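You operate a simulated robot arm through the tools that you are given. There is no shell and no other tool. Be economical: measure what you need, move in short steps, check, and stop when the job is done.

You are at the controls of a simulated two-armed robot. One attempt, no reset.

## Task
Read the barometer, set the pressure dial to it and test the damp meter.
Fine: barometer on; its dust cap waits on the damp meter and goes back after. TEST lights the lamp. Set down upright: black dust cap.
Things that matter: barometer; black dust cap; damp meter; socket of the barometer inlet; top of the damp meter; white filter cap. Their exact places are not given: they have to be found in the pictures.

It is judged by the outcome, as a careful person would: the job done as asked, and still so three seconds after it is handed in. It fails if anything else is knocked over, pushed out of place, dropped, spilled or broken. Lids that push on must go on centred and level and be pressed home; caps that screw on are set level and turned clockwise until they are tight.

## Robot
Two 7-joint arms with two-finger grippers on one trunk, on a base that drives. Base frame: it is fixed to the floor where the robot stands at the start and does not move with it; the origin is under the middle of the robot, x ahead of it, y to its left, z up. Readings come in cm, degrees, newtons and seconds.
The left shoulder is at the start at [6, 12.3, 99.5], the right one opposite. With the tool pointing down near the work surface each hand reaches from about 36 to 80 cm from the robot's upright axis, wherever it stands, measured 20 degrees to its own side. Places, roughly: barometer [70, 20, 100]; damp meter [70, 20, 90]; socket of the barometer inlet [60, 20, 100]; top of the damp meter [60, 20, 100]. Payload 1.47 kg a hand.
The tool frame of a hand sits at the grasp point between the pads (the TCP): z along the fingers, y along the line on which they close. The tips reach 1.6 cm beyond it. The gripper opens to 8.7 cm. The gripper's body begins 5.5 cm behind the TCP.
Orientation is told as [roll, pitch, yaw] about the base's x, y, z axes, in that order, counted from this pose: with the fingers straight down and closing along the base's y, the tool's x points along the base's -x, its y along +y and its z along -z.

## Interface
- The arms move only by the tool send_rows. It takes "left_steps", "right_steps" or both (then of equal length, played together; a hand with none holds still); each is a list of rows, each a list of 3 entries, a list of its own where there are three numbers: the shift along the tool's x, y, z in units of 500 mm (1.0 is 500 mm), then the turn, a rotation vector about the tool's x, y, z in units of 60 degrees (1.0 is 60 degrees), then the finger opening in cm, from 0 to 8.7. In form: [[[tx, ty, tz], [ax, ay, az], grip], ...]. A call has 1 to 20 rows; each row is the pose to reach, as a shift and turn from the pose commanded when the call began, along the tool's axes at that moment. A call with a number of a shift or a turn outside -1 to 1 is refused whole. A row lasts 0.2 s, in which the tool goes at most 5 cm and 8.6 degrees; a call with a longer step from one row to the next is refused whole, and so is a gripper value outside its range. Where a pose cannot be reached the arm comes as near as it can. A force on the tool above 40 N (or 10 N above the force at the start of the call, whichever is more), or a blocked arm, ends the call early, and 0.2 s more pass. Each finger travels about 15.3 cm/s and halts on what it meets, pressing with about 28 N; the grip force reading is that of the motor and also rises with nothing between the fingers. The clock runs only during rows and for 0.2 s after the last one: add rows that repeat a pose to give the fingers time. The reply holds the time, the measured pose of the TCP, the force on the tool along the base axes, the opening and the grip force, in the units named above and with some noise, with the torque about the TCP (base axes, N m) and any sound that the robot's microphone picked up, and new pictures: "pictures" is both (left out), scene, wrist or none (wrist: the cameras of the hands that moved).
- Cameras (640 x 400 px; columns grow to the right, rows downward): "scene" is now at [8.99, 2.91, 156.29]; the picture's right is [0.34, -0.94, 0.00], its down [-0.59, -0.21, -0.77] and it looks along [0.73, 0.26, -0.63] (base axes); focal length 280 px, centre (320, 200). "left" rides on the left gripper at [7.3, -1.2, -9] in its tool frame; the picture's right is [0.16, 0.99, 0.00], its down [-0.72, 0.12, -0.68] and it looks along [-0.67, 0.11, 0.73] (tool axes); focal length 247 px, centre (320, 200). "right" rides on the right gripper at [7.3, 1.2, -9] in its tool frame; the picture's right is [-0.16, 0.99, 0.00], its down [-0.72, -0.12, -0.68] and it looks along [-0.67, -0.11, 0.73] (tool axes); focal length 247 px, centre (320, 200).
- slide_trunk(by): slides the trunk up (or, below 0, down) by that many cm; the arms and the scene camera ride with it, the base frame stays. It gives what a move gives, with no picture.
- steer(legs): drives the robot by 1 to 6 legs, each [ahead, left, turn to the left] in cm, cm and degrees, along the robot's own axes; the way and the turn of a leg run together, so that a leg with both is an arc; at most 150 cm and 180 degrees a leg. The arms and the cameras ride along, it lands a little off, and it stops where it bumps. It gives what a move gives, and a new picture of the scene camera.
- pan_tilt(pan, tilt): turns the head with the scene camera to pan (to the left, within 120 degrees either way) and tilt (down, from -29 to 69), counted from straight ahead of the robot. It gives what a move gives, and a new picture of the scene camera.
- pixel_to_xyz(camera, pixels): there is no depth. For up to 12 entries [column, row, z] of the newest picture of that camera ("zoom" is the newest enlarged one), the place [x, y] in the base frame at which the ray of that pixel passes the height z, good to about 0.2 cm. The clock stands still meanwhile.
- inspect(camera, box): a new picture of the part [left, top, right, bottom] of that camera's present view, enlarged. The clock stands still meanwhile.
- job_done(): hands the job in; it is judged then, once.

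Work in short steps. Measure before you move; look again where a grasp or a placing could have gone wrong, and mend it. You have 80 turns and 260 pictures in all, those below and enlarged ones among them. Open the grippers and draw the arms clear of the work before you hand the job in, unless the task says otherwise; then end with one line.

The tools are called after "Call:" as name(argument=value, ...) on one line, values as JSON. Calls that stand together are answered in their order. send_rows: Moves the arms, as the interface text tells. Its arguments: {"type":"object","properties":{"left_steps":{"type":"array"},"right_steps":{"type":"array"},"pictures":{"type":"string","enum":["both","scene","wrist","none"]}},"required":[]} The other tools are called the same way: slide_trunk (by) slides the trunk up or down; steer (legs) drives the base; pan_tilt (pan, tilt) turns the head that bears the scene camera; pixel_to_xyz (camera, pixels) gives the place at which the rays of pixels pass given heights; inspect (camera, box) takes an enlarged picture of a part of a camera's view; job_done () hands the job in.

At the start:

```text
t: 0.0
left_ee_pos: [42.73, 36.07, 131.0]
left_tcp_rot: [0.0, 0.0, -0.1]
left_force: [-0.3, 0.5, 0.2]
left_wrist_torque: [-0.03, -0.01, 0.04]
left_gripper_width: 8.7
left_grasp_force: 0.0
right_ee_pos: [39.3, -2.08, 137.66]
right_tcp_rot: [0.0, 0.0, 0.0]
right_force: [0.2, -0.5, 0.7]
right_wrist_torque: [0.02, 0.01, 0.03]
right_gripper_width: 8.72
right_grasp_force: 0.0
trunk travel left (down, up): [-15.0, 8.0]
robot x, y, heading: [0.16, -0.0, -0.1]
head pan, tilt: [19.8, 39.2]
```

scene: 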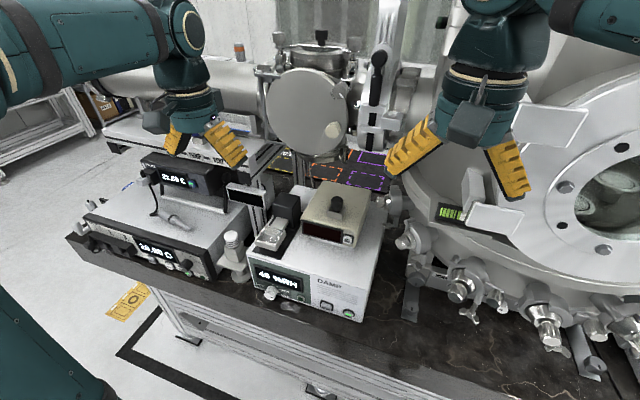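
right: 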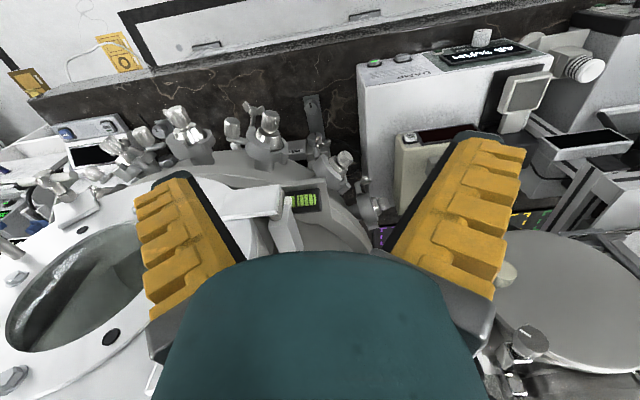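
left: 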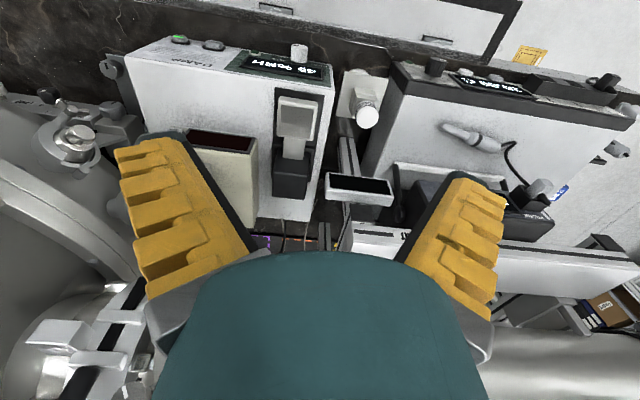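

The damp meter seems to be the box around (310,275), with a beige box (barometer?) on top at (337,215). I enlarge it.

Call:
inspect(camera="scene", box=[220, 170, 400, 330])

Call:
inspect(camera="left", box=[120, 20, 420, 220])

Call:
inspect(camera="right", box=[340, 20, 640, 220])

```text
2.50 times, centred on (310, 250) of scene
```

zoom: 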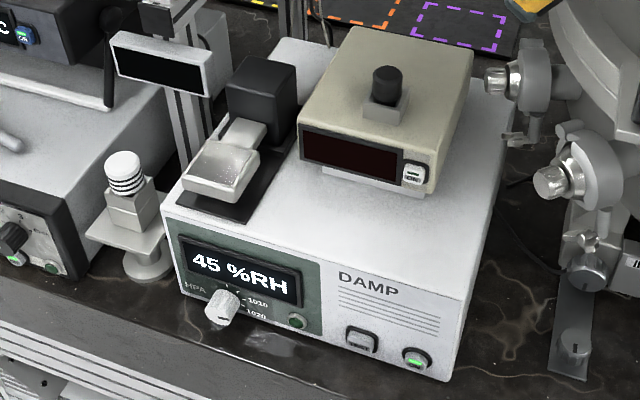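

```text
2.00 times, centred on (270, 120) of left
```

zoom: 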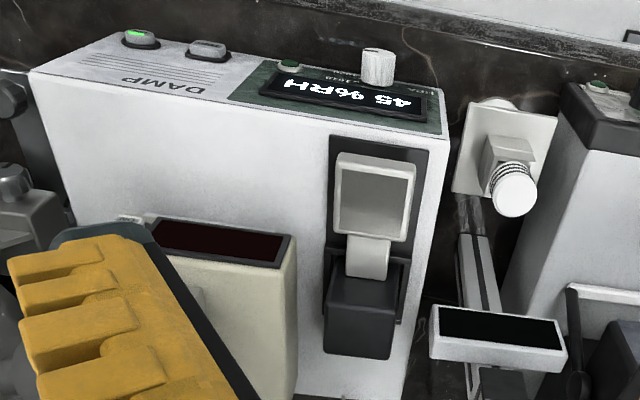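

```text
2.00 times, centred on (490, 120) of right
```

zoom: 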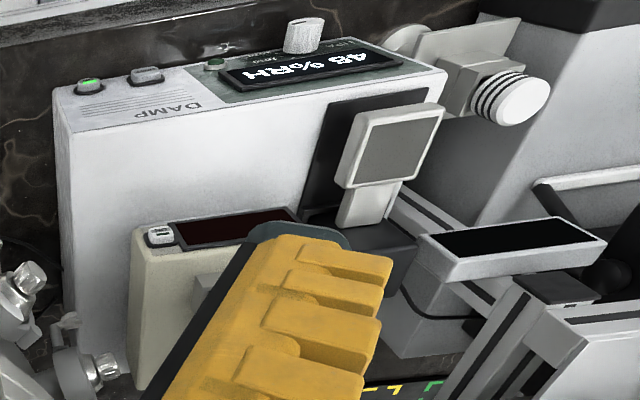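

I triangulate the damp meter's top front corners: scene (247,254),(370,289) and left (331.5,86.5),(125,56), and the barometer's items.

Call:
pixel_to_xyz(camera="scene", pixels=[[247, 254, 95], [247, 254, 105], [370, 289, 95], [370, 289, 105], [337, 198, 105], [337, 198, 115], [336, 209, 105], [336, 209, 115], [302, 221, 105], [302, 221, 115], [231, 232, 95], [231, 232, 105]])

Call:
pixel_to_xyz(camera="left", pixels=[[331.5, 86.5, 95], [331.5, 86.5, 105], [125, 56, 95], [125, 56, 105], [258, 138, 105], [258, 138, 115], [367, 117, 95], [367, 117, 105]])

```text
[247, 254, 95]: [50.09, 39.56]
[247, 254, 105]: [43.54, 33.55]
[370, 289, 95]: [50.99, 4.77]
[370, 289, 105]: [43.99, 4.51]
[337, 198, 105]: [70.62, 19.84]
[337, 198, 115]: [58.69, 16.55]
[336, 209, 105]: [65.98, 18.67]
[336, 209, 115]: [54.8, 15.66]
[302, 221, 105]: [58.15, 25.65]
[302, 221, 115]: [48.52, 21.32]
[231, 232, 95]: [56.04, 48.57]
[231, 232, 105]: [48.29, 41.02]
```

```text
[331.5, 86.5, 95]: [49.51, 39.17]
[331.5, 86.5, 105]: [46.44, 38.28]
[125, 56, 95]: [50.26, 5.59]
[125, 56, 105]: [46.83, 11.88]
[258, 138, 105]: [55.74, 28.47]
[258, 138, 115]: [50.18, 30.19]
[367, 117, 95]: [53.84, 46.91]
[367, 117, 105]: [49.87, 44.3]
```

Now a close look at the front panel and at the barometer for labels.

Call:
inspect(camera="scene", box=[250, 260, 314, 300])

Call:
inspect(camera="scene", box=[306, 280, 370, 320])

Call:
inspect(camera="scene", box=[296, 180, 376, 250])

```text
10.00 times, centred on (282, 280) of scene
```

zoom: 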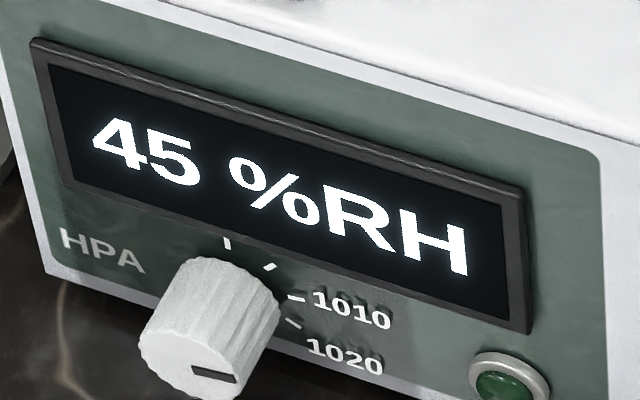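

```text
10.00 times, centred on (338, 300) of scene
```

zoom: 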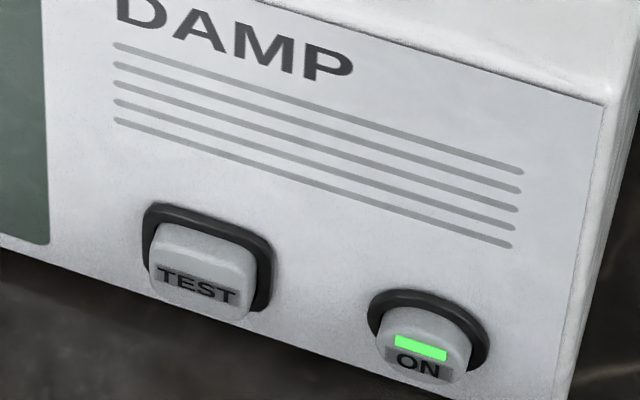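

```text
5.71 times, centred on (336, 215) of scene
```

zoom: 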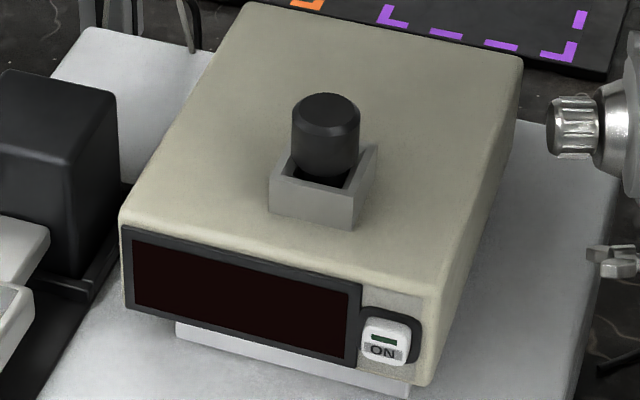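

The ON switch of the barometer is on its front right, TEST on the damp meter, the cap stands in a square socket. I move the left hand above the cap, staying high, to measure it.

Call:
send_rows(left_steps=[[[-0.058, -0.042, 0.02], [0, 0, 0], 8.7], [[-0.116, -0.085, 0.04], [0, 0, 0], 8.7], [[-0.174, -0.127, 0.06], [0, 0, 0], 8.7], [[-0.232, -0.17, 0.08], [0, 0, 0], 8.7], [[-0.29, -0.212, 0.1], [0, 0, 0], 8.7], [[-0.348, -0.255, 0.12], [0, 0, 0], 8.7], [[-0.4, -0.3, 0.14], [0, 0, 0], 8.7], [[-0.45, -0.34, 0.16], [0, 0, 0], 8.7], [[-0.45, -0.34, 0.16], [0, 0, 0], 8.7]])

```text
t: 2.0
left_ee_pos: [64.86, 19.22, 123.23]
left_tcp_rot: [0.0, -0.1, 0.0]
left_force: [-0.4, 0.8, -0.3]
left_wrist_torque: [-0.02, 0.01, 0.02]
left_gripper_width: 8.7
left_grasp_force: 0.2
right_ee_pos: [39.08, -2.13, 137.81]
right_tcp_rot: [0.1, -0.1, 0.0]
right_force: [0.3, -0.2, 0.6]
right_wrist_torque: [-0.05, -0.01, 0.0]
right_gripper_width: 8.72
right_grasp_force: 0.0
trunk travel left (down, up): [-15.0, 8.0]
robot x, y, heading: [-0.21, 0.04, -0.2]
head pan, tilt: [19.8, 39.2]
```

scene: 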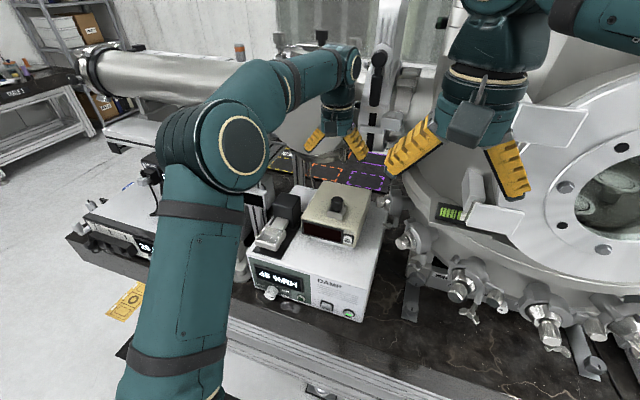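
left: 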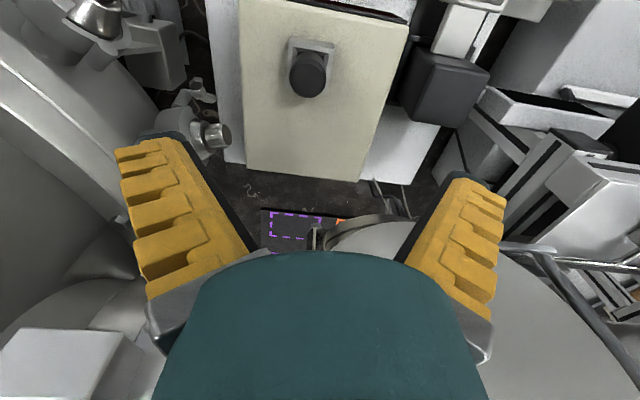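

I zoom on the cap at left (310,70) and scene (337,205).

Call:
inspect(camera="left", box=[230, 0, 420, 120])

Call:
inspect(camera="scene", box=[296, 180, 376, 250])

```text
3.33 times, centred on (325, 60) of left
```

zoom: 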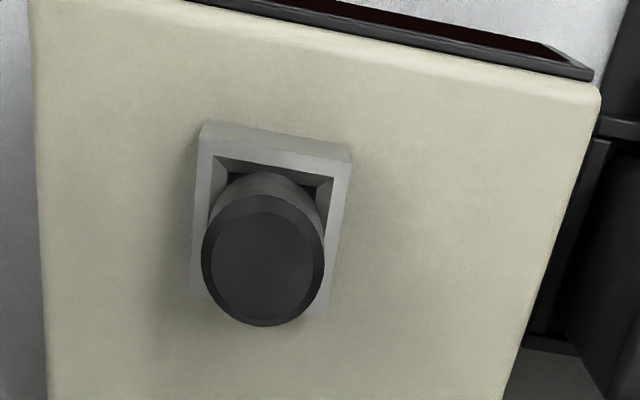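

```text
5.71 times, centred on (336, 215) of scene
```

zoom: 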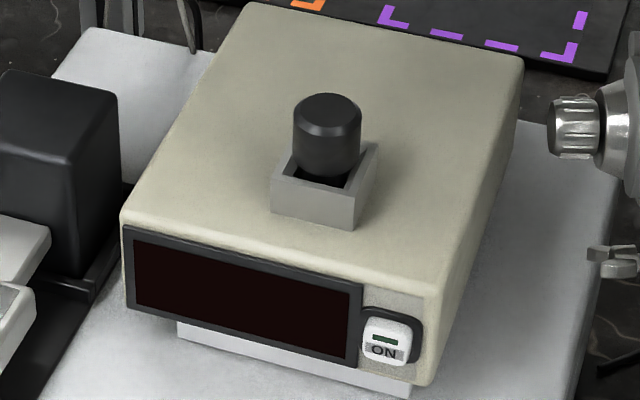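

Triangulating cap top, barometer corner and socket rim from both views.

Call:
pixel_to_xyz(camera="left", pixels=[[307.6, 78.6, 104], [307.6, 78.6, 108], [307.6, 78.6, 112], [409, 28.5, 98], [409, 28.5, 104], [289, 37, 100], [289, 37, 106], [334, 44, 100], [334, 44, 106]])

Call:
pixel_to_xyz(camera="scene", pixels=[[337.2, 199.8, 104], [337.2, 199.8, 108], [337.2, 199.8, 112], [301.3, 217.6, 98], [301.3, 217.6, 104], [355.6, 230.8, 98], [355.6, 230.8, 104], [341, 217, 100], [341, 217, 106], [327.5, 213, 100], [327.5, 213, 106]])

```text
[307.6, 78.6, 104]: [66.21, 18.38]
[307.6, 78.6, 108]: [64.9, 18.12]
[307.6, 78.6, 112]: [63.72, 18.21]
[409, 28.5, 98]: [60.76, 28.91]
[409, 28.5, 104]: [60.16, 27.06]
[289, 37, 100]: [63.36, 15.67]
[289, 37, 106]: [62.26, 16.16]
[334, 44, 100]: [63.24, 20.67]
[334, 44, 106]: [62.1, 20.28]
```

```text
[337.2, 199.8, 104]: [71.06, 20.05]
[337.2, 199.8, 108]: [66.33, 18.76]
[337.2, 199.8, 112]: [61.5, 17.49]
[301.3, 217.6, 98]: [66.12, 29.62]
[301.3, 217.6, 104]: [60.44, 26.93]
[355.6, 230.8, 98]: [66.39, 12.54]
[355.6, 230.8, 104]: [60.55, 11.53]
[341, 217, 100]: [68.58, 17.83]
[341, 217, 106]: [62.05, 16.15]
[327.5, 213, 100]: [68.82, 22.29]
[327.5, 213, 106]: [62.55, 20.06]
```

Cap axis ≈ (64.3,18.2), top z≈109.6, socket rim ≈106, barometer top ≈104. I lower the open hand around the cap to TCP z≈108.4.

Call:
send_rows(left_steps=[[[0.011, -0.02, 0.07], [0, 0, 0], 8.7], [[0.011, -0.02, 0.14], [0, 0, 0], 8.7], [[0.011, -0.02, 0.2], [0, 0, 0], 8.7], [[0.011, -0.02, 0.25], [0, 0, 0], 8.7], [[0.011, -0.02, 0.28], [0, 0, 0], 8.7], [[0.011, -0.02, 0.296], [0, 0, 0], 8.7], [[0.011, -0.02, 0.296], [0, 0, 0], 8.7]])

```text
t: 3.6
left_ee_pos: [64.43, 17.98, 108.21]
left_tcp_rot: [0.0, 0.0, 0.0]
left_force: [-0.4, -0.6, 0.3]
left_wrist_torque: [-0.02, 0.0, -0.01]
left_gripper_width: 8.71
left_grasp_force: 0.0
right_ee_pos: [39.21, -2.07, 137.64]
right_tcp_rot: [0.0, 0.0, 0.1]
right_force: [-0.4, 0.5, -0.1]
right_wrist_torque: [-0.01, -0.01, 0.01]
right_gripper_width: 8.71
right_grasp_force: 0.0
trunk travel left (down, up): [-15.0, 8.0]
robot x, y, heading: [-0.38, 0.12, 0.2]
head pan, tilt: [19.8, 39.2]
```

scene: 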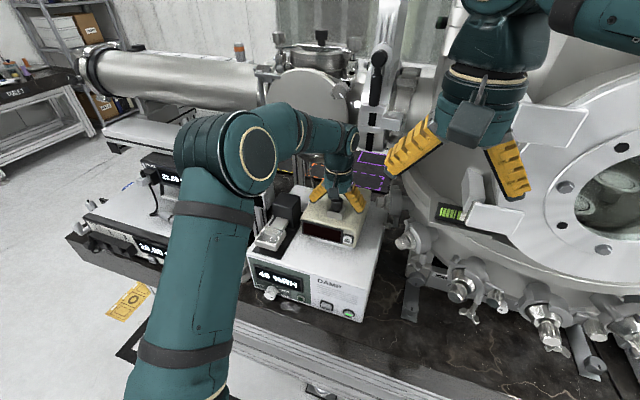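
left: 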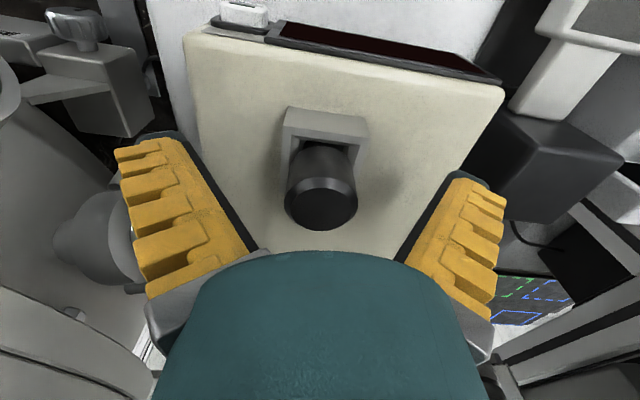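

Cap top shows at (322,205), as expected for a centred cap between the pads. I close the fingers.

Call:
send_rows(left_steps=[[[0, 0, 0], [0, 0, 0], 5], [[0, 0, 0], [0, 0, 0], 3.5], [[0, 0, 0], [0, 0, 0], 2.0], [[0, 0, 0], [0, 0, 0], 2.0], [[0, 0, 0], [0, 0, 0], 2.0]], pictures="wrist")

```text
t: 4.8
left_ee_pos: [64.43, 18.05, 108.27]
left_tcp_rot: [0.0, -0.2, 0.0]
left_force: [1.0, 3.5, 12.5]
left_wrist_torque: [0.11, -0.05, 0.02]
left_gripper_width: 2.32
left_grasp_force: 27.6
right_ee_pos: [39.16, -2.11, 137.59]
right_tcp_rot: [0.0, 0.0, -0.1]
right_force: [0.3, -1.2, 0.3]
right_wrist_torque: [-0.01, 0.0, 0.0]
right_gripper_width: 8.71
right_grasp_force: 0.0
trunk travel left (down, up): [-15.0, 8.0]
robot x, y, heading: [-0.07, -0.03, -0.2]
head pan, tilt: [19.8, 39.2]
```

left: 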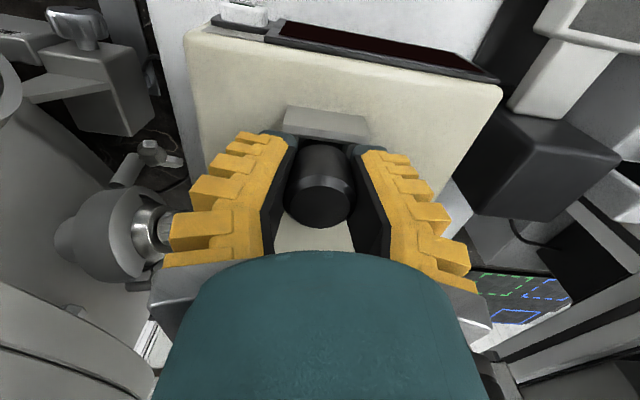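

Gripped at 2.3 cm with 12 N upward on the hand (perhaps the cap is being squeezed, or tips touch the rim). I lift gently in small rows and check.

Call:
send_rows(left_steps=[[[0, 0, -0.004], [0, 0, 0], 2.0], [[0, 0, -0.01], [0, 0, 0], 2.0], [[0, 0, -0.02], [0, 0, 0], 2.0], [[0, 0, -0.03], [0, 0, 0], 2.0], [[0, 0, -0.03], [0, 0, 0], 2.0]], pictures="wrist")

```text
t: 6.0
left_ee_pos: [64.52, 18.13, 109.84]
left_tcp_rot: [0.0, 0.0, 0.0]
left_force: [0.6, -0.2, 0.3]
left_wrist_torque: [-0.02, 0.03, 0.03]
left_gripper_width: 2.25
left_grasp_force: 27.1
right_ee_pos: [39.23, -2.12, 137.64]
right_tcp_rot: [0.0, -0.1, 0.0]
right_force: [0.3, -0.4, -0.5]
right_wrist_torque: [0.01, 0.02, 0.01]
right_gripper_width: 8.71
right_grasp_force: 0.2
trunk travel left (down, up): [-15.0, 8.0]
robot x, y, heading: [0.29, -0.09, 0.0]
head pan, tilt: [19.8, 39.2]
```

left: 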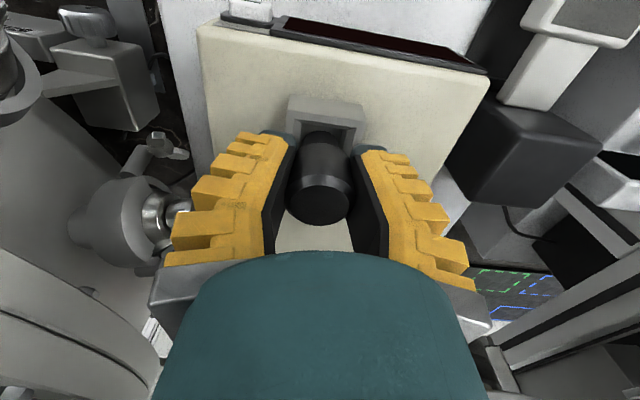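

The cap rises with the hand, free of force. I lift to z≈119 and look.

Call:
send_rows(left_steps=[[[0, 0, -0.05], [0, 0, 0], 2.0], [[0, 0, -0.1], [0, 0, 0], 2.0], [[0, 0, -0.15], [0, 0, 0], 2.0], [[0, 0, -0.19], [0, 0, 0], 2.0], [[0, 0, -0.19], [0, 0, 0], 2.0]])

Call:
inspect(camera="scene", box=[280, 140, 400, 250])

Call:
inspect(camera="left", box=[220, 50, 420, 250])

```text
t: 7.2
left_ee_pos: [64.35, 18.03, 119.34]
left_tcp_rot: [-0.1, 0.0, 0.0]
left_force: [0.5, 0.1, -0.5]
left_wrist_torque: [-0.01, -0.01, 0.02]
left_gripper_width: 2.26
left_grasp_force: 27.9
right_ee_pos: [39.42, -2.11, 137.55]
right_tcp_rot: [0.0, 0.0, 0.0]
right_force: [-0.4, -0.9, -0.6]
right_wrist_torque: [0.02, 0.04, 0.03]
right_gripper_width: 8.7
right_grasp_force: 0.1
trunk travel left (down, up): [-15.0, 8.0]
robot x, y, heading: [-0.07, -0.13, 0.3]
head pan, tilt: [19.8, 39.2]
```

scene: 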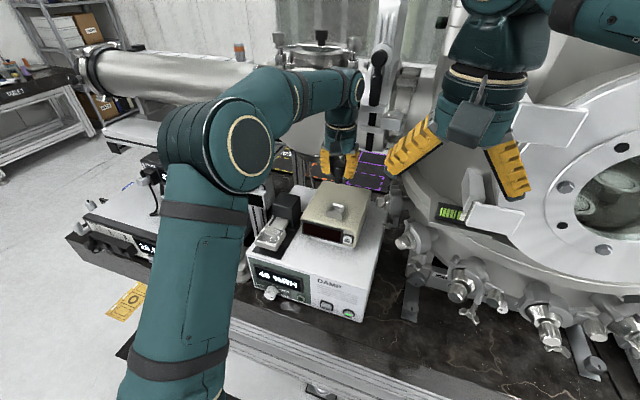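
left: 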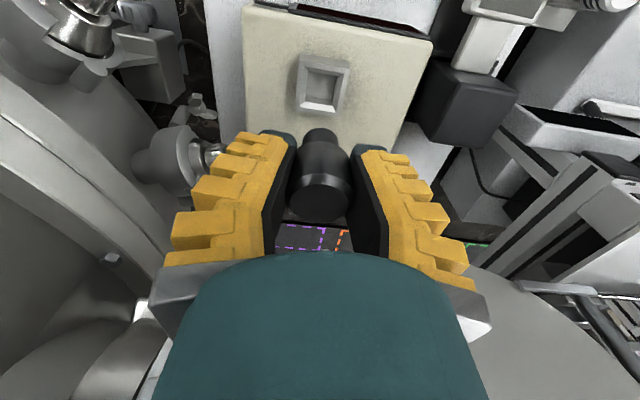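

```text
3.64 times, centred on (340, 195) of scene
```

zoom: 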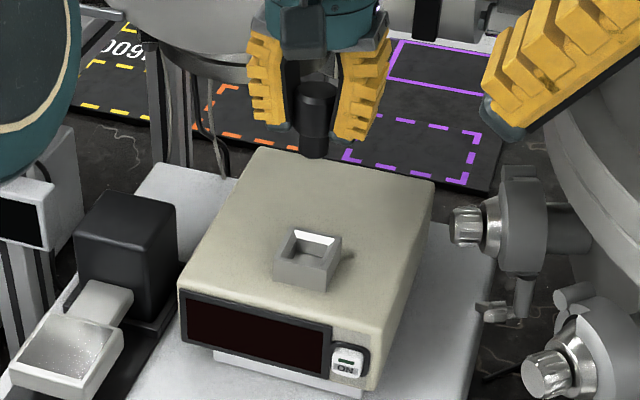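

```text
2.00 times, centred on (320, 150) of left
```

zoom: 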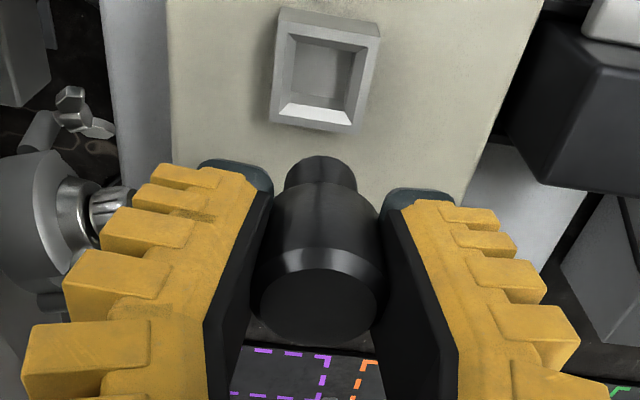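

The plug is clear: a wide head with a narrower stem. I measure its bottom (scene (338,183)), the keypad mat edge (278,259), and the damp meter's top front edge again.

Call:
pixel_to_xyz(camera="scene", pixels=[[338, 183, 114], [338, 183, 115], [338, 183, 116], [278, 259, 95.5], [287, 230, 98], [302, 208, 95.5], [313, 272, 95.5], [310, 238, 95.5], [347, 250, 95.5], [355, 243, 97]])

Call:
pixel_to_xyz(camera="left", pixels=[[298, 57, 106], [349, 63, 106], [298, 105, 106], [345, 113, 106], [314, 86, 104.5]])

```text
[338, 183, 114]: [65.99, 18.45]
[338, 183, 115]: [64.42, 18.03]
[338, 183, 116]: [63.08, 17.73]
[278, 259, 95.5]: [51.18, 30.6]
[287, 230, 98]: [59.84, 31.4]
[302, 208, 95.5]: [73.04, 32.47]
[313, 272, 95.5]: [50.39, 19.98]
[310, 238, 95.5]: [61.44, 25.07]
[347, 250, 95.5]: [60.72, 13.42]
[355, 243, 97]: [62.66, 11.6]
```

```text
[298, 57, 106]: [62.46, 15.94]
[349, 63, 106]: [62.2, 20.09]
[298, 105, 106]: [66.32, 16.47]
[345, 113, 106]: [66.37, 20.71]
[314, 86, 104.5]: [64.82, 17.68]
```

Cap bottom is ≈3.65 cm below the TCP. I carry it to (55.3,21.5), free top of the damp meter, and lower to about 1 cm above.

Call:
send_rows(left_steps=[[[0.06, 0.023, 0], [0, 0, 0], 2.0], [[0.12, 0.046, 0], [0, 0, 0], 2.0], [[0.181, 0.07, 0.0], [0, 0, 0], 2.0], [[0.181, 0.07, 0.08], [0, 0, 0], 2.0], [[0.181, 0.07, 0.16], [0, 0, 0], 2.0], [[0.181, 0.07, 0.24], [0, 0, 0], 2.0], [[0.181, 0.07, 0.31], [0, 0, 0], 2.0], [[0.181, 0.07, 0.36], [0, 0, 0], 2.0], [[0.181, 0.07, 0.376], [0, 0, 0], 2.0], [[0.181, 0.07, 0.376], [0, 0, 0], 2.0]])

Call:
inspect(camera="scene", box=[260, 180, 380, 290])

```text
t: 9.4
left_ee_pos: [55.55, 21.38, 100.49]
left_tcp_rot: [0.0, 0.0, 0.1]
left_force: [-0.2, -0.4, -0.8]
left_wrist_torque: [0.0, 0.01, 0.04]
left_gripper_width: 2.07
left_grasp_force: 27.7
right_ee_pos: [39.22, -2.06, 137.55]
right_tcp_rot: [-0.1, 0.0, 0.0]
right_force: [-0.2, 0.2, -0.1]
right_wrist_torque: [0.01, 0.0, 0.01]
right_gripper_width: 8.73
right_grasp_force: 0.1
trunk travel left (down, up): [-15.0, 8.0]
robot x, y, heading: [-0.55, -0.35, -0.1]
head pan, tilt: [19.8, 39.2]
```

scene: 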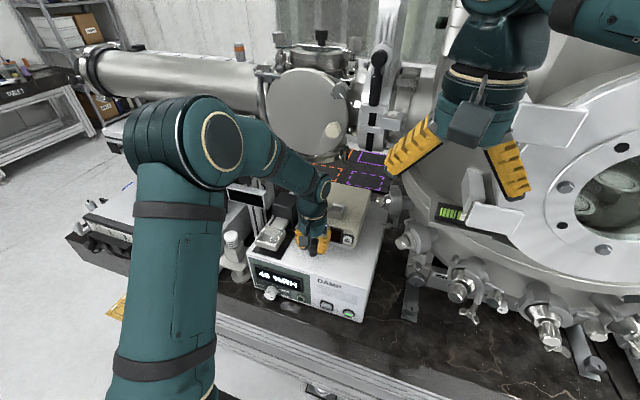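
left: 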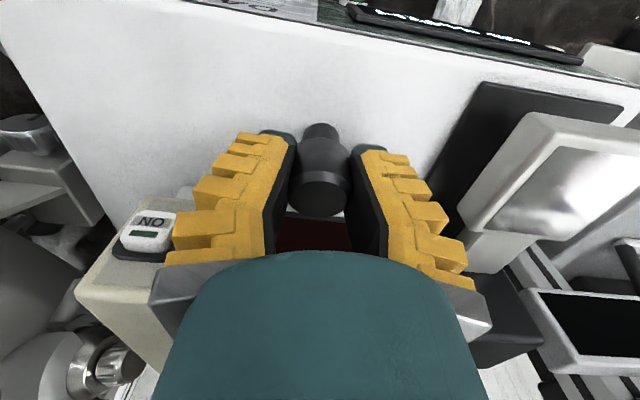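

```text
3.64 times, centred on (320, 235) of scene
```

zoom: 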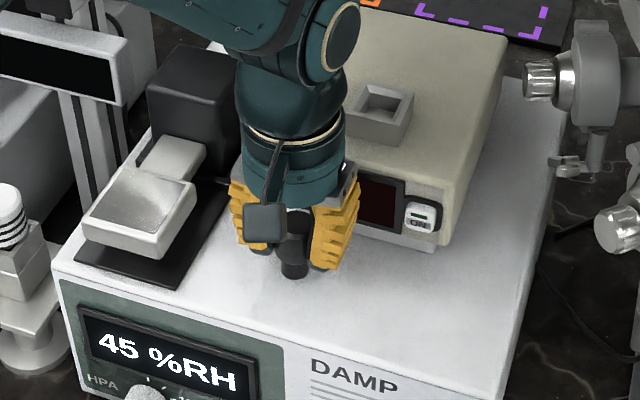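

About 1 cm to go. I lower by small rows and watch the force.

Call:
send_rows(left_steps=[[[0, 0, 0.006], [0, 0, 0], 1.8], [[0, 0, 0.011], [0, 0, 0], 1.8], [[0, 0, 0.016], [0, 0, 0], 1.8], [[0, 0, 0.016], [0, 0, 0], 1.8]], pictures="none")

Call:
inspect(camera="scene", box=[290, 220, 350, 270])

```text
t: 10.4
left_ee_pos: [55.54, 21.65, 99.79]
left_tcp_rot: [0.0, -0.1, 0.0]
left_force: [0.7, 0.7, 5.4]
left_wrist_torque: [0.06, -0.08, -0.03]
left_gripper_width: 2.06
left_grasp_force: 28.2
right_ee_pos: [39.27, -2.05, 137.66]
right_tcp_rot: [0.0, 0.0, 0.1]
right_force: [-0.9, 0.5, 0.4]
right_wrist_torque: [0.01, -0.04, 0.03]
right_gripper_width: 8.73
right_grasp_force: 0.1
trunk travel left (down, up): [-15.0, 8.0]
robot x, y, heading: [0.18, -0.02, 0.1]
head pan, tilt: [19.8, 39.2]
```

```text
8.00 times, centred on (320, 245) of scene
```

zoom: 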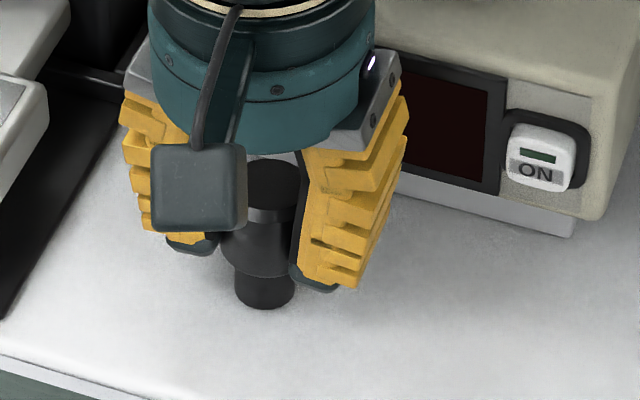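

Contact (5 N), cap standing upright. I release gently, keeping the opening moderate, without moving yet.

Call:
send_rows(left_steps=[[[0, 0, 0], [0, 0, 0], 2.3], [[0, 0, 0], [0, 0, 0], 2.8], [[0, 0, 0], [0, 0, 0], 3.5], [[0, 0, 0], [0, 0, 0], 4.5], [[0, 0, 0], [0, 0, 0], 5.5], [[0, 0, 0], [0, 0, 0], 6.0]])

```text
t: 11.8
left_ee_pos: [55.55, 21.5, 99.75]
left_tcp_rot: [-0.1, 0.0, 0.0]
left_force: [-0.3, -0.6, 0.2]
left_wrist_torque: [-0.01, -0.03, 0.01]
left_gripper_width: 6.45
left_grasp_force: 2.9
right_ee_pos: [39.16, -2.1, 137.64]
right_tcp_rot: [-0.1, 0.0, 0.0]
right_force: [0.7, -0.1, -0.3]
right_wrist_torque: [-0.03, -0.02, 0.01]
right_gripper_width: 8.7
right_grasp_force: 0.0
trunk travel left (down, up): [-15.0, 8.0]
robot x, y, heading: [-0.22, 0.03, -0.1]
head pan, tilt: [19.8, 39.2]
```

scene: 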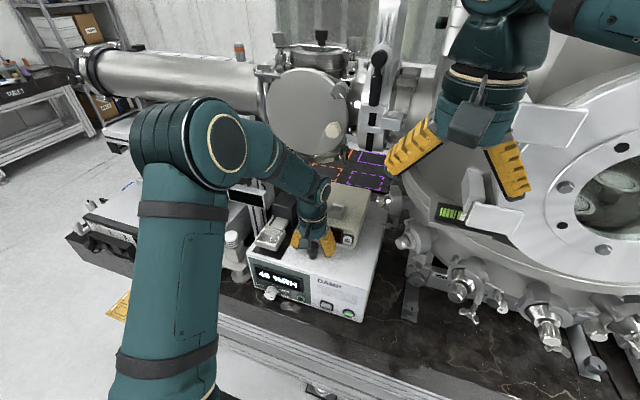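
left: 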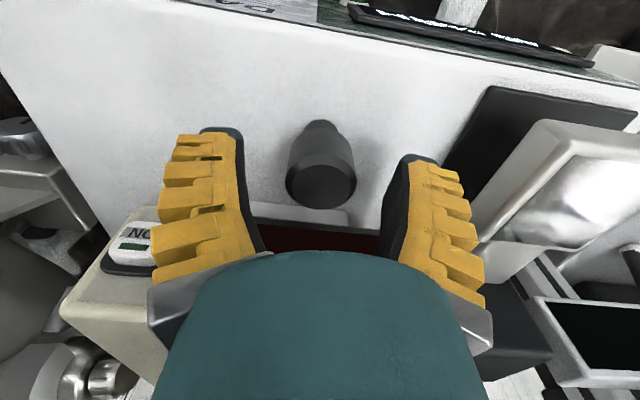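

The cap stands upright. I retreat upward and measure the ON switch from scene and left views.

Call:
send_rows(left_steps=[[[0, 0, -0.04], [0, 0, 0], 6.0], [[0, 0, -0.1], [0, 0, 0], 6.0], [[0, 0, -0.18], [0, 0, 0], 6.0], [[0, 0, -0.26], [0, 0, 0], 6.0], [[0, 0.06, -0.3], [0, 0, 0], 5], [[0, 0.12, -0.3], [0, 0, 0], 4], [[0, 0.12, -0.3], [0, 0, 0], 4]])

Call:
inspect(camera="scene", box=[290, 200, 380, 260])

Call:
inspect(camera="left", box=[120, 0, 360, 150])

```text
t: 13.4
left_ee_pos: [55.34, 27.53, 114.61]
left_tcp_rot: [0.0, 0.0, -0.1]
left_force: [0.7, -0.1, -0.2]
left_wrist_torque: [0.01, 0.02, -0.01]
left_gripper_width: 4.59
left_grasp_force: 4.5
right_ee_pos: [39.32, -2.17, 137.68]
right_tcp_rot: [0.1, 0.0, 0.0]
right_force: [-0.6, 0.5, -0.5]
right_wrist_torque: [0.02, -0.01, 0.02]
right_gripper_width: 8.71
right_grasp_force: 0.1
trunk travel left (down, up): [-15.0, 8.0]
robot x, y, heading: [0.2, -0.08, -0.3]
head pan, tilt: [19.8, 39.2]
```

scene: 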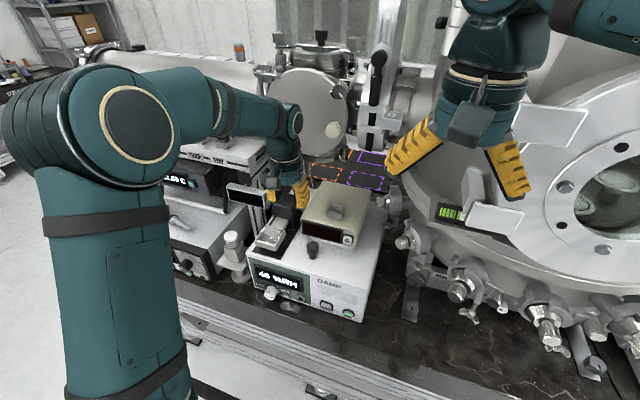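
left: 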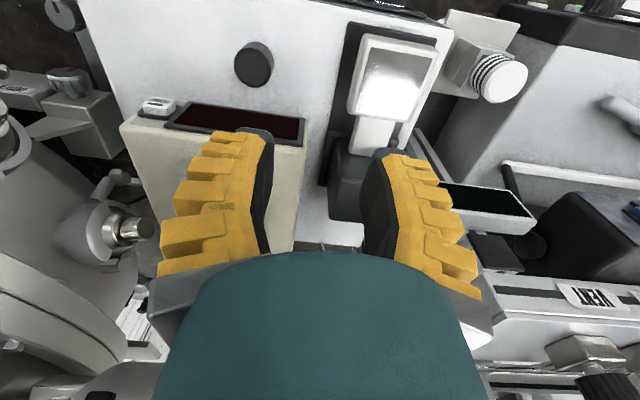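

```text
6.67 times, centred on (335, 230) of scene
```

zoom: 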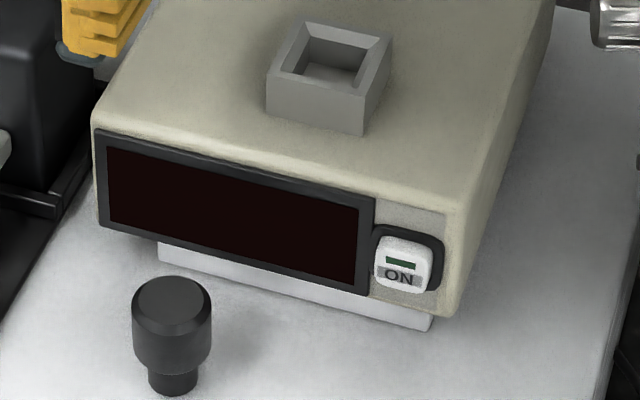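

```text
2.67 times, centred on (240, 75) of left
```

zoom: 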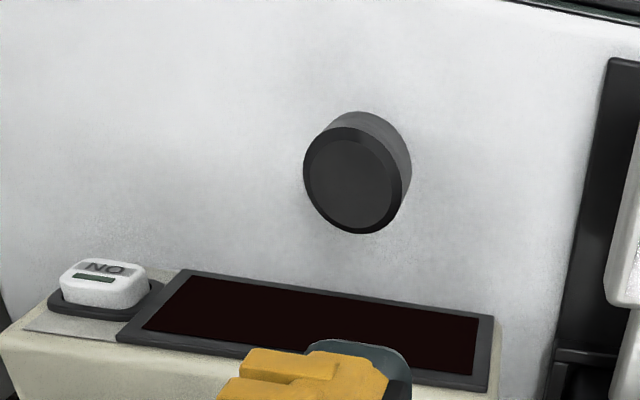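

Call:
pixel_to_xyz(camera="left", pixels=[[157.5, 102, 98], [157.5, 102, 101], [157.5, 102, 104], [254, 66, 101], [165, 123, 104]])

Call:
pixel_to_xyz(camera="scene", pixels=[[347.3, 239.6, 98], [347.3, 239.6, 101], [347.3, 239.6, 104], [312.8, 245, 101], [312.8, 245, 102], [301.7, 219.5, 104]])

```text
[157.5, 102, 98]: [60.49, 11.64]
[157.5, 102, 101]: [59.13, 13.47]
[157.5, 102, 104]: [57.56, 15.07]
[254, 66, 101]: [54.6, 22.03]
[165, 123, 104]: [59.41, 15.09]
```

```text
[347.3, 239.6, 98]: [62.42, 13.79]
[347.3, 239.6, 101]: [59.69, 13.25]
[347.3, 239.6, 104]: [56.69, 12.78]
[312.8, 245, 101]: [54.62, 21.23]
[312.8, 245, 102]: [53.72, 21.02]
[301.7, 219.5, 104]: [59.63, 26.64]
```

ON button centre ≈ (59.2,13.35,101.1). With closed fingers pointing down I'll push it with the fingers' edge; first approach to x≈55.5 at its height.

Call:
send_rows(left_steps=[[[0.016, -0.08, 0], [0, 0, 0], 2], [[0.032, -0.16, 0], [0, 0, 0], 1], [[0.047, -0.24, 0], [0, 0, 0], 0], [[0.047, -0.284, 0.02], [0, 0, 0], 0], [[0.047, -0.284, 0.1], [0, 0, 0], 0], [[0.047, -0.284, 0.18], [0, 0, 0], 0], [[0.047, -0.284, 0.24], [0, 0, 0], 0], [[0.047, -0.284, 0.264], [0, 0, 0], 0], [[0.02, -0.284, 0.264], [0, 0, 0], 0], [[0.0, -0.284, 0.264], [0, 0, 0], 0], [[0.0, -0.284, 0.264], [0, 0, 0], 0]])

Call:
inspect(camera="scene", box=[290, 200, 380, 260])

```text
t: 15.8
left_ee_pos: [55.62, 13.32, 101.39]
left_tcp_rot: [-0.1, 0.0, 0.0]
left_force: [0.0, 1.0, -0.3]
left_wrist_torque: [0.01, -0.02, -0.01]
left_gripper_width: 0.0
left_grasp_force: 28.1
right_ee_pos: [39.33, -2.13, 137.6]
right_tcp_rot: [0.0, 0.0, 0.0]
right_force: [1.0, -0.8, -0.1]
right_wrist_torque: [-0.02, 0.02, -0.02]
right_gripper_width: 8.69
right_grasp_force: 0.1
trunk travel left (down, up): [-15.0, 8.0]
robot x, y, heading: [0.05, 0.16, -0.1]
head pan, tilt: [19.8, 39.2]
```

scene: 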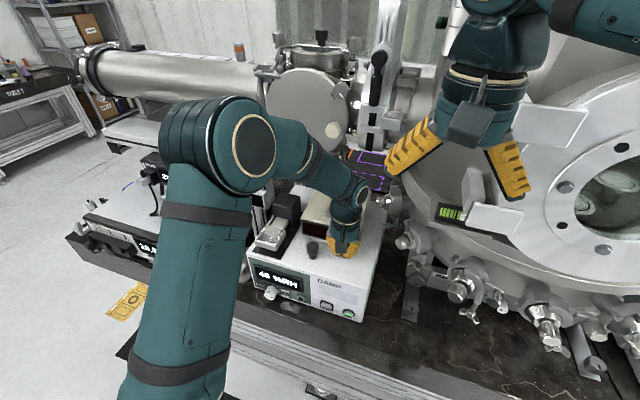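
left: 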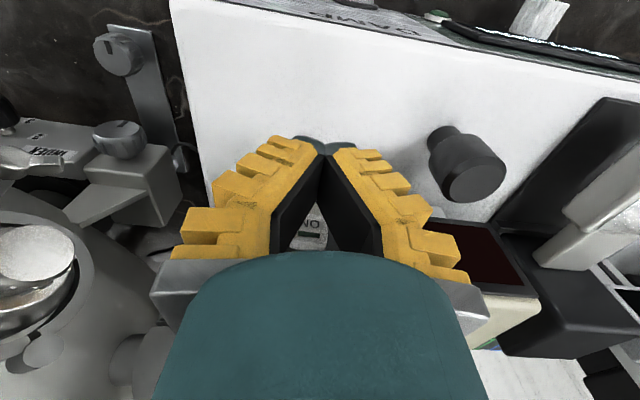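

```text
6.67 times, centred on (335, 230) of scene
```

zoom: 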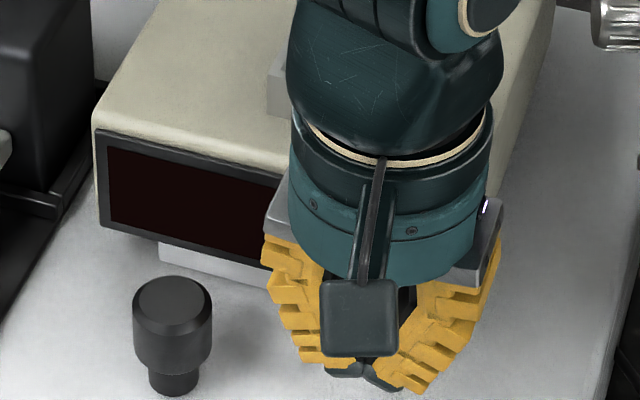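

The closed fingers form a V with tips meeting at the bottom, so I raise by 0.8 cm to have the joined tips on the button, then push forward in small rows.

Call:
send_rows(left_steps=[[[0, 0, -0.016], [0, 0, 0], 0], [[-0.02, 0, -0.016], [0, 0, 0], 0], [[-0.03, 0, -0.016], [0, 0, 0], 0], [[-0.036, 0, -0.016], [0, 0, 0], 0], [[-0.04, 0, -0.016], [0, 0, 0], 0], [[-0.04, 0, -0.016], [0, 0, 0], 0]], pictures="wrist")

Call:
inspect(camera="scene", box=[290, 200, 380, 260])

```text
t: 17.2
left_ee_pos: [57.43, 13.37, 102.22]
left_tcp_rot: [0.0, 0.0, 0.0]
left_force: [-1.4, 0.0, -1.2]
left_wrist_torque: [0.01, 0.05, 0.01]
left_gripper_width: 0.61
left_grasp_force: 28.3
right_ee_pos: [39.26, -2.17, 137.66]
right_tcp_rot: [0.0, 0.1, 0.0]
right_force: [0.3, 0.4, 0.0]
right_wrist_torque: [-0.02, -0.01, -0.01]
right_gripper_width: 8.69
right_grasp_force: 0.0
trunk travel left (down, up): [-15.0, 8.0]
robot x, y, heading: [-0.03, -0.15, 0.1]
head pan, tilt: [19.8, 39.2]
```

left: 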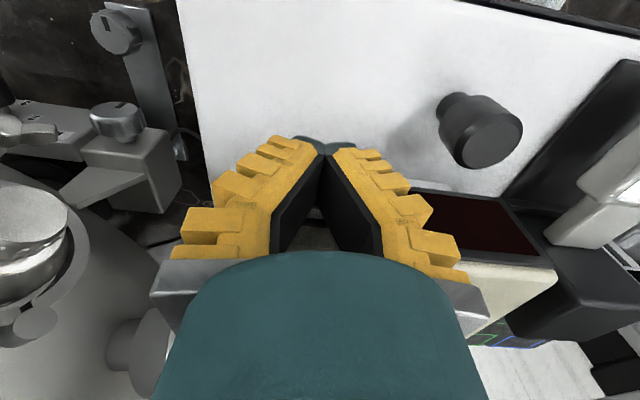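

```text
6.67 times, centred on (335, 230) of scene
```

zoom: 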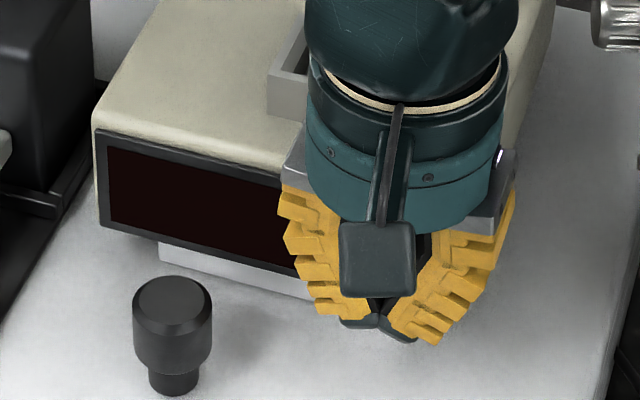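

Light contact; the button is starting to be pressed. I push on a bit further, in 1–2 mm rows.

Call:
send_rows(left_steps=[[[-0.004, 0, 0], [0, 0, 0], 0], [[-0.008, 0, 0], [0, 0, 0], 0], [[-0.012, 0, 0], [0, 0, 0], 0], [[-0.012, 0, 0], [0, 0, 0], 0]], pictures="none")

Call:
inspect(camera="scene", box=[290, 200, 380, 260])

```text
t: 18.2
left_ee_pos: [57.67, 13.4, 102.32]
left_tcp_rot: [0.1, 0.2, 0.0]
left_force: [-23.8, -2.0, -6.7]
left_wrist_torque: [-0.03, 0.2, -0.03]
left_gripper_width: 0.61
left_grasp_force: 28.3
right_ee_pos: [39.09, -2.14, 137.62]
right_tcp_rot: [0.0, -0.1, 0.0]
right_force: [0.7, 0.0, -0.5]
right_wrist_torque: [0.0, 0.01, 0.0]
right_gripper_width: 8.7
right_grasp_force: 0.0
trunk travel left (down, up): [-15.0, 8.0]
robot x, y, heading: [-0.01, 0.22, -0.0]
head pan, tilt: [19.8, 39.2]
heard: click
```

```text
6.67 times, centred on (335, 230) of scene
```

zoom: 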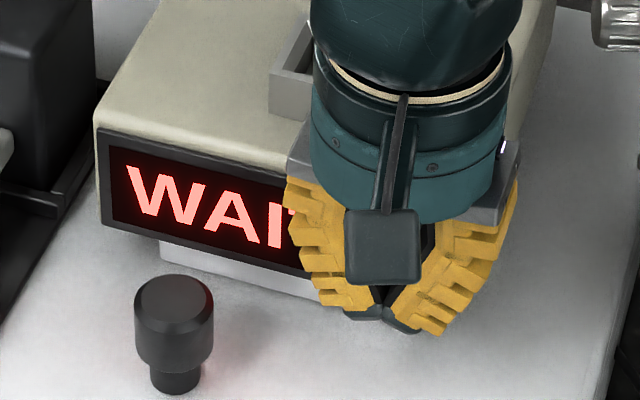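

Click, and the display says WAIT. I back off and lift clear, then look at the reading.

Call:
send_rows(left_steps=[[[0.03, 0, 0], [0, 0, 0], 0], [[0.07, 0, 0], [0, 0, 0], 0], [[0.09, 0, -0.06], [0, 0, 0], 0], [[0.13, 0.03, -0.14], [0, 0, 0], 0], [[0.17, 0.08, -0.22], [0, 0, 0], 0], [[0.2, 0.15, -0.26], [0, 0, 0], 0], [[0.2, 0.22, -0.3], [0, 0, 0], 0], [[0.2, 0.28, -0.3], [0, 0, 0], 2], [[0.2, 0.34, -0.3], [0, 0, 0], 4], [[0.2, 0.36, -0.3], [0, 0, 0], 4], [[0.2, 0.36, -0.3], [0, 0, 0], 4]], pictures="scene")

Call:
inspect(camera="scene", box=[290, 200, 380, 260])

```text
refused: row 5 steps farther than a row can; nothing moved
```

```text
6.67 times, centred on (335, 230) of scene
```

zoom: 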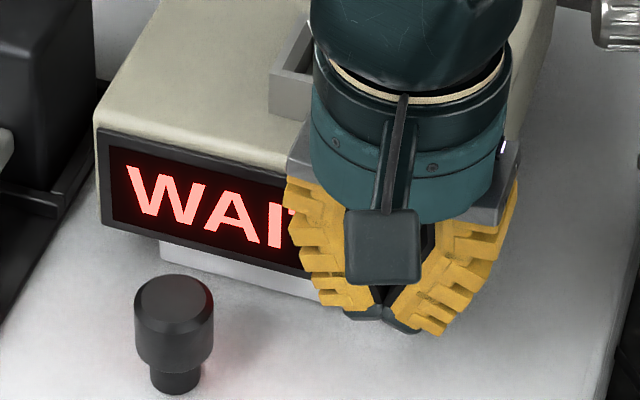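

The rows were too long; I send the same retreat with smaller steps.

Call:
send_rows(left_steps=[[[0.03, 0, 0], [0, 0, 0], 0], [[0.07, 0, 0], [0, 0, 0], 0], [[0.08, 0, -0.06], [0, 0, 0], 0], [[0.1, 0, -0.14], [0, 0, 0], 0], [[0.13, 0.03, -0.21], [0, 0, 0], 0], [[0.16, 0.08, -0.26], [0, 0, 0], 0], [[0.19, 0.15, -0.3], [0, 0, 0], 0], [[0.2, 0.22, -0.3], [0, 0, 0], 0], [[0.2, 0.28, -0.3], [0, 0, 0], 2], [[0.2, 0.34, -0.3], [0, 0, 0], 4], [[0.2, 0.36, -0.3], [0, 0, 0], 4]], pictures="scene")

Call:
inspect(camera="scene", box=[290, 200, 380, 260])

```text
t: 20.6
left_ee_pos: [48.09, 31.43, 117.27]
left_tcp_rot: [0.0, 0.0, -0.1]
left_force: [-0.2, -0.1, 0.3]
left_wrist_torque: [-0.01, 0.02, -0.02]
left_gripper_width: 4.6
left_grasp_force: 4.2
right_ee_pos: [39.3, -2.24, 137.58]
right_tcp_rot: [-0.1, 0.0, 0.0]
right_force: [-0.1, 0.0, 0.2]
right_wrist_torque: [0.04, -0.01, 0.0]
right_gripper_width: 8.71
right_grasp_force: 0.1
trunk travel left (down, up): [-15.0, 8.0]
robot x, y, heading: [-0.02, 0.34, 0.0]
head pan, tilt: [19.8, 39.2]
```

scene: 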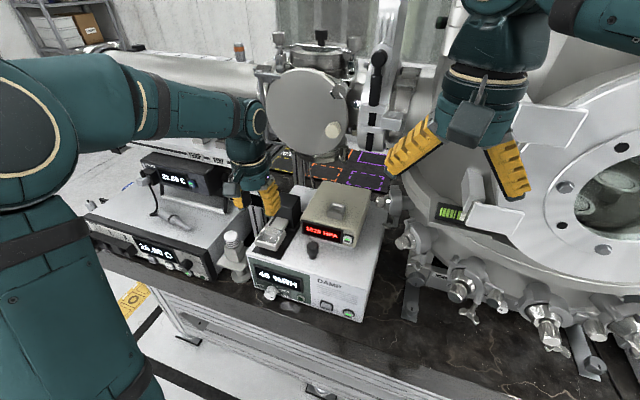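

```text
6.67 times, centred on (335, 230) of scene
```

zoom: 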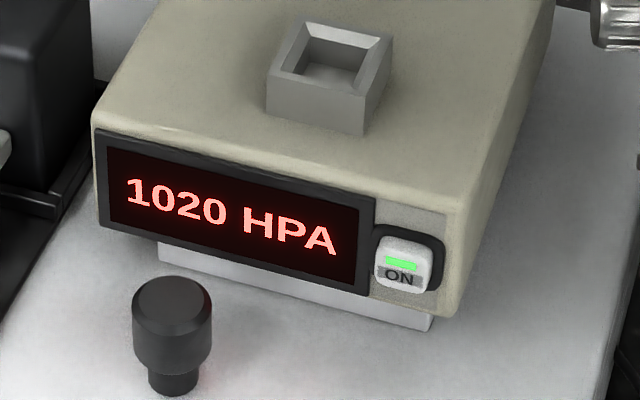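

Reading: 1020 hPa. Now the dial close up, from scene at (270,293).

Call:
inspect(camera="scene", box=[245, 268, 325, 318])

Call:
inspect(camera="left", box=[200, 0, 420, 140])

```text
8.00 times, centred on (285, 293) of scene
```

zoom: 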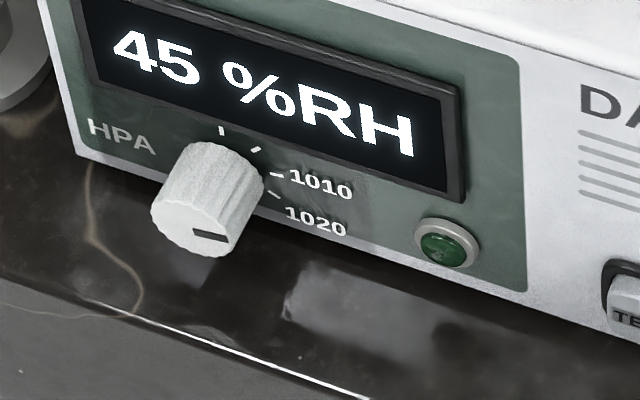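

```text
2.86 times, centred on (310, 70) of left
```

zoom: 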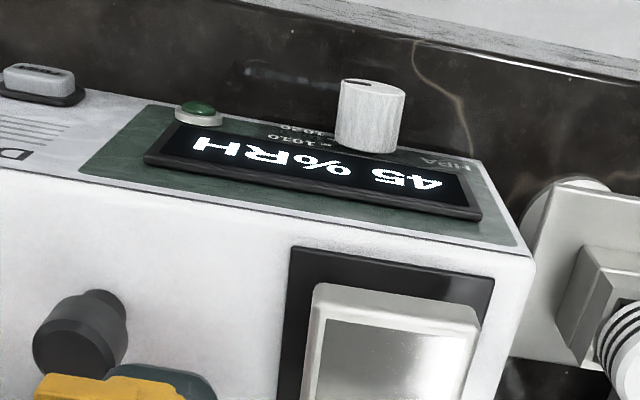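

The mark on the knob seems to point just above horizontal (≈1010); 1020 is the next tick clockwise. I triangulate knob, TEST and lamp.

Call:
pixel_to_xyz(camera="left", pixels=[[328.2, 31.5, 84], [328.2, 31.5, 88], [328.2, 31.5, 92], [327.5, 50.8, 88], [212, 26, 84], [212, 26, 88], [212, 26, 92]])

Call:
pixel_to_xyz(camera="scene", pixels=[[269.1, 296.5, 84], [269.1, 296.5, 88], [269.1, 296.5, 92], [326, 306.5, 84], [326, 306.5, 88], [326, 306.5, 92]])

```text
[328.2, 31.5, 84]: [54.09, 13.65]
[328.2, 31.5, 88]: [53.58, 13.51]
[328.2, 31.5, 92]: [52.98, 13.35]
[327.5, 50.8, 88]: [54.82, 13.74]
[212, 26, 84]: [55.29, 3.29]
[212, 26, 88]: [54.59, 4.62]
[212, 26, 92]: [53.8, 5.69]
```

```text
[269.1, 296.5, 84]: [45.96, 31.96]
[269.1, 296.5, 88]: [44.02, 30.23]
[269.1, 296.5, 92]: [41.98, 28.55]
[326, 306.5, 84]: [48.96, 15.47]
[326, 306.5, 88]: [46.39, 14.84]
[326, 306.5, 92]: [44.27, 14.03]
```

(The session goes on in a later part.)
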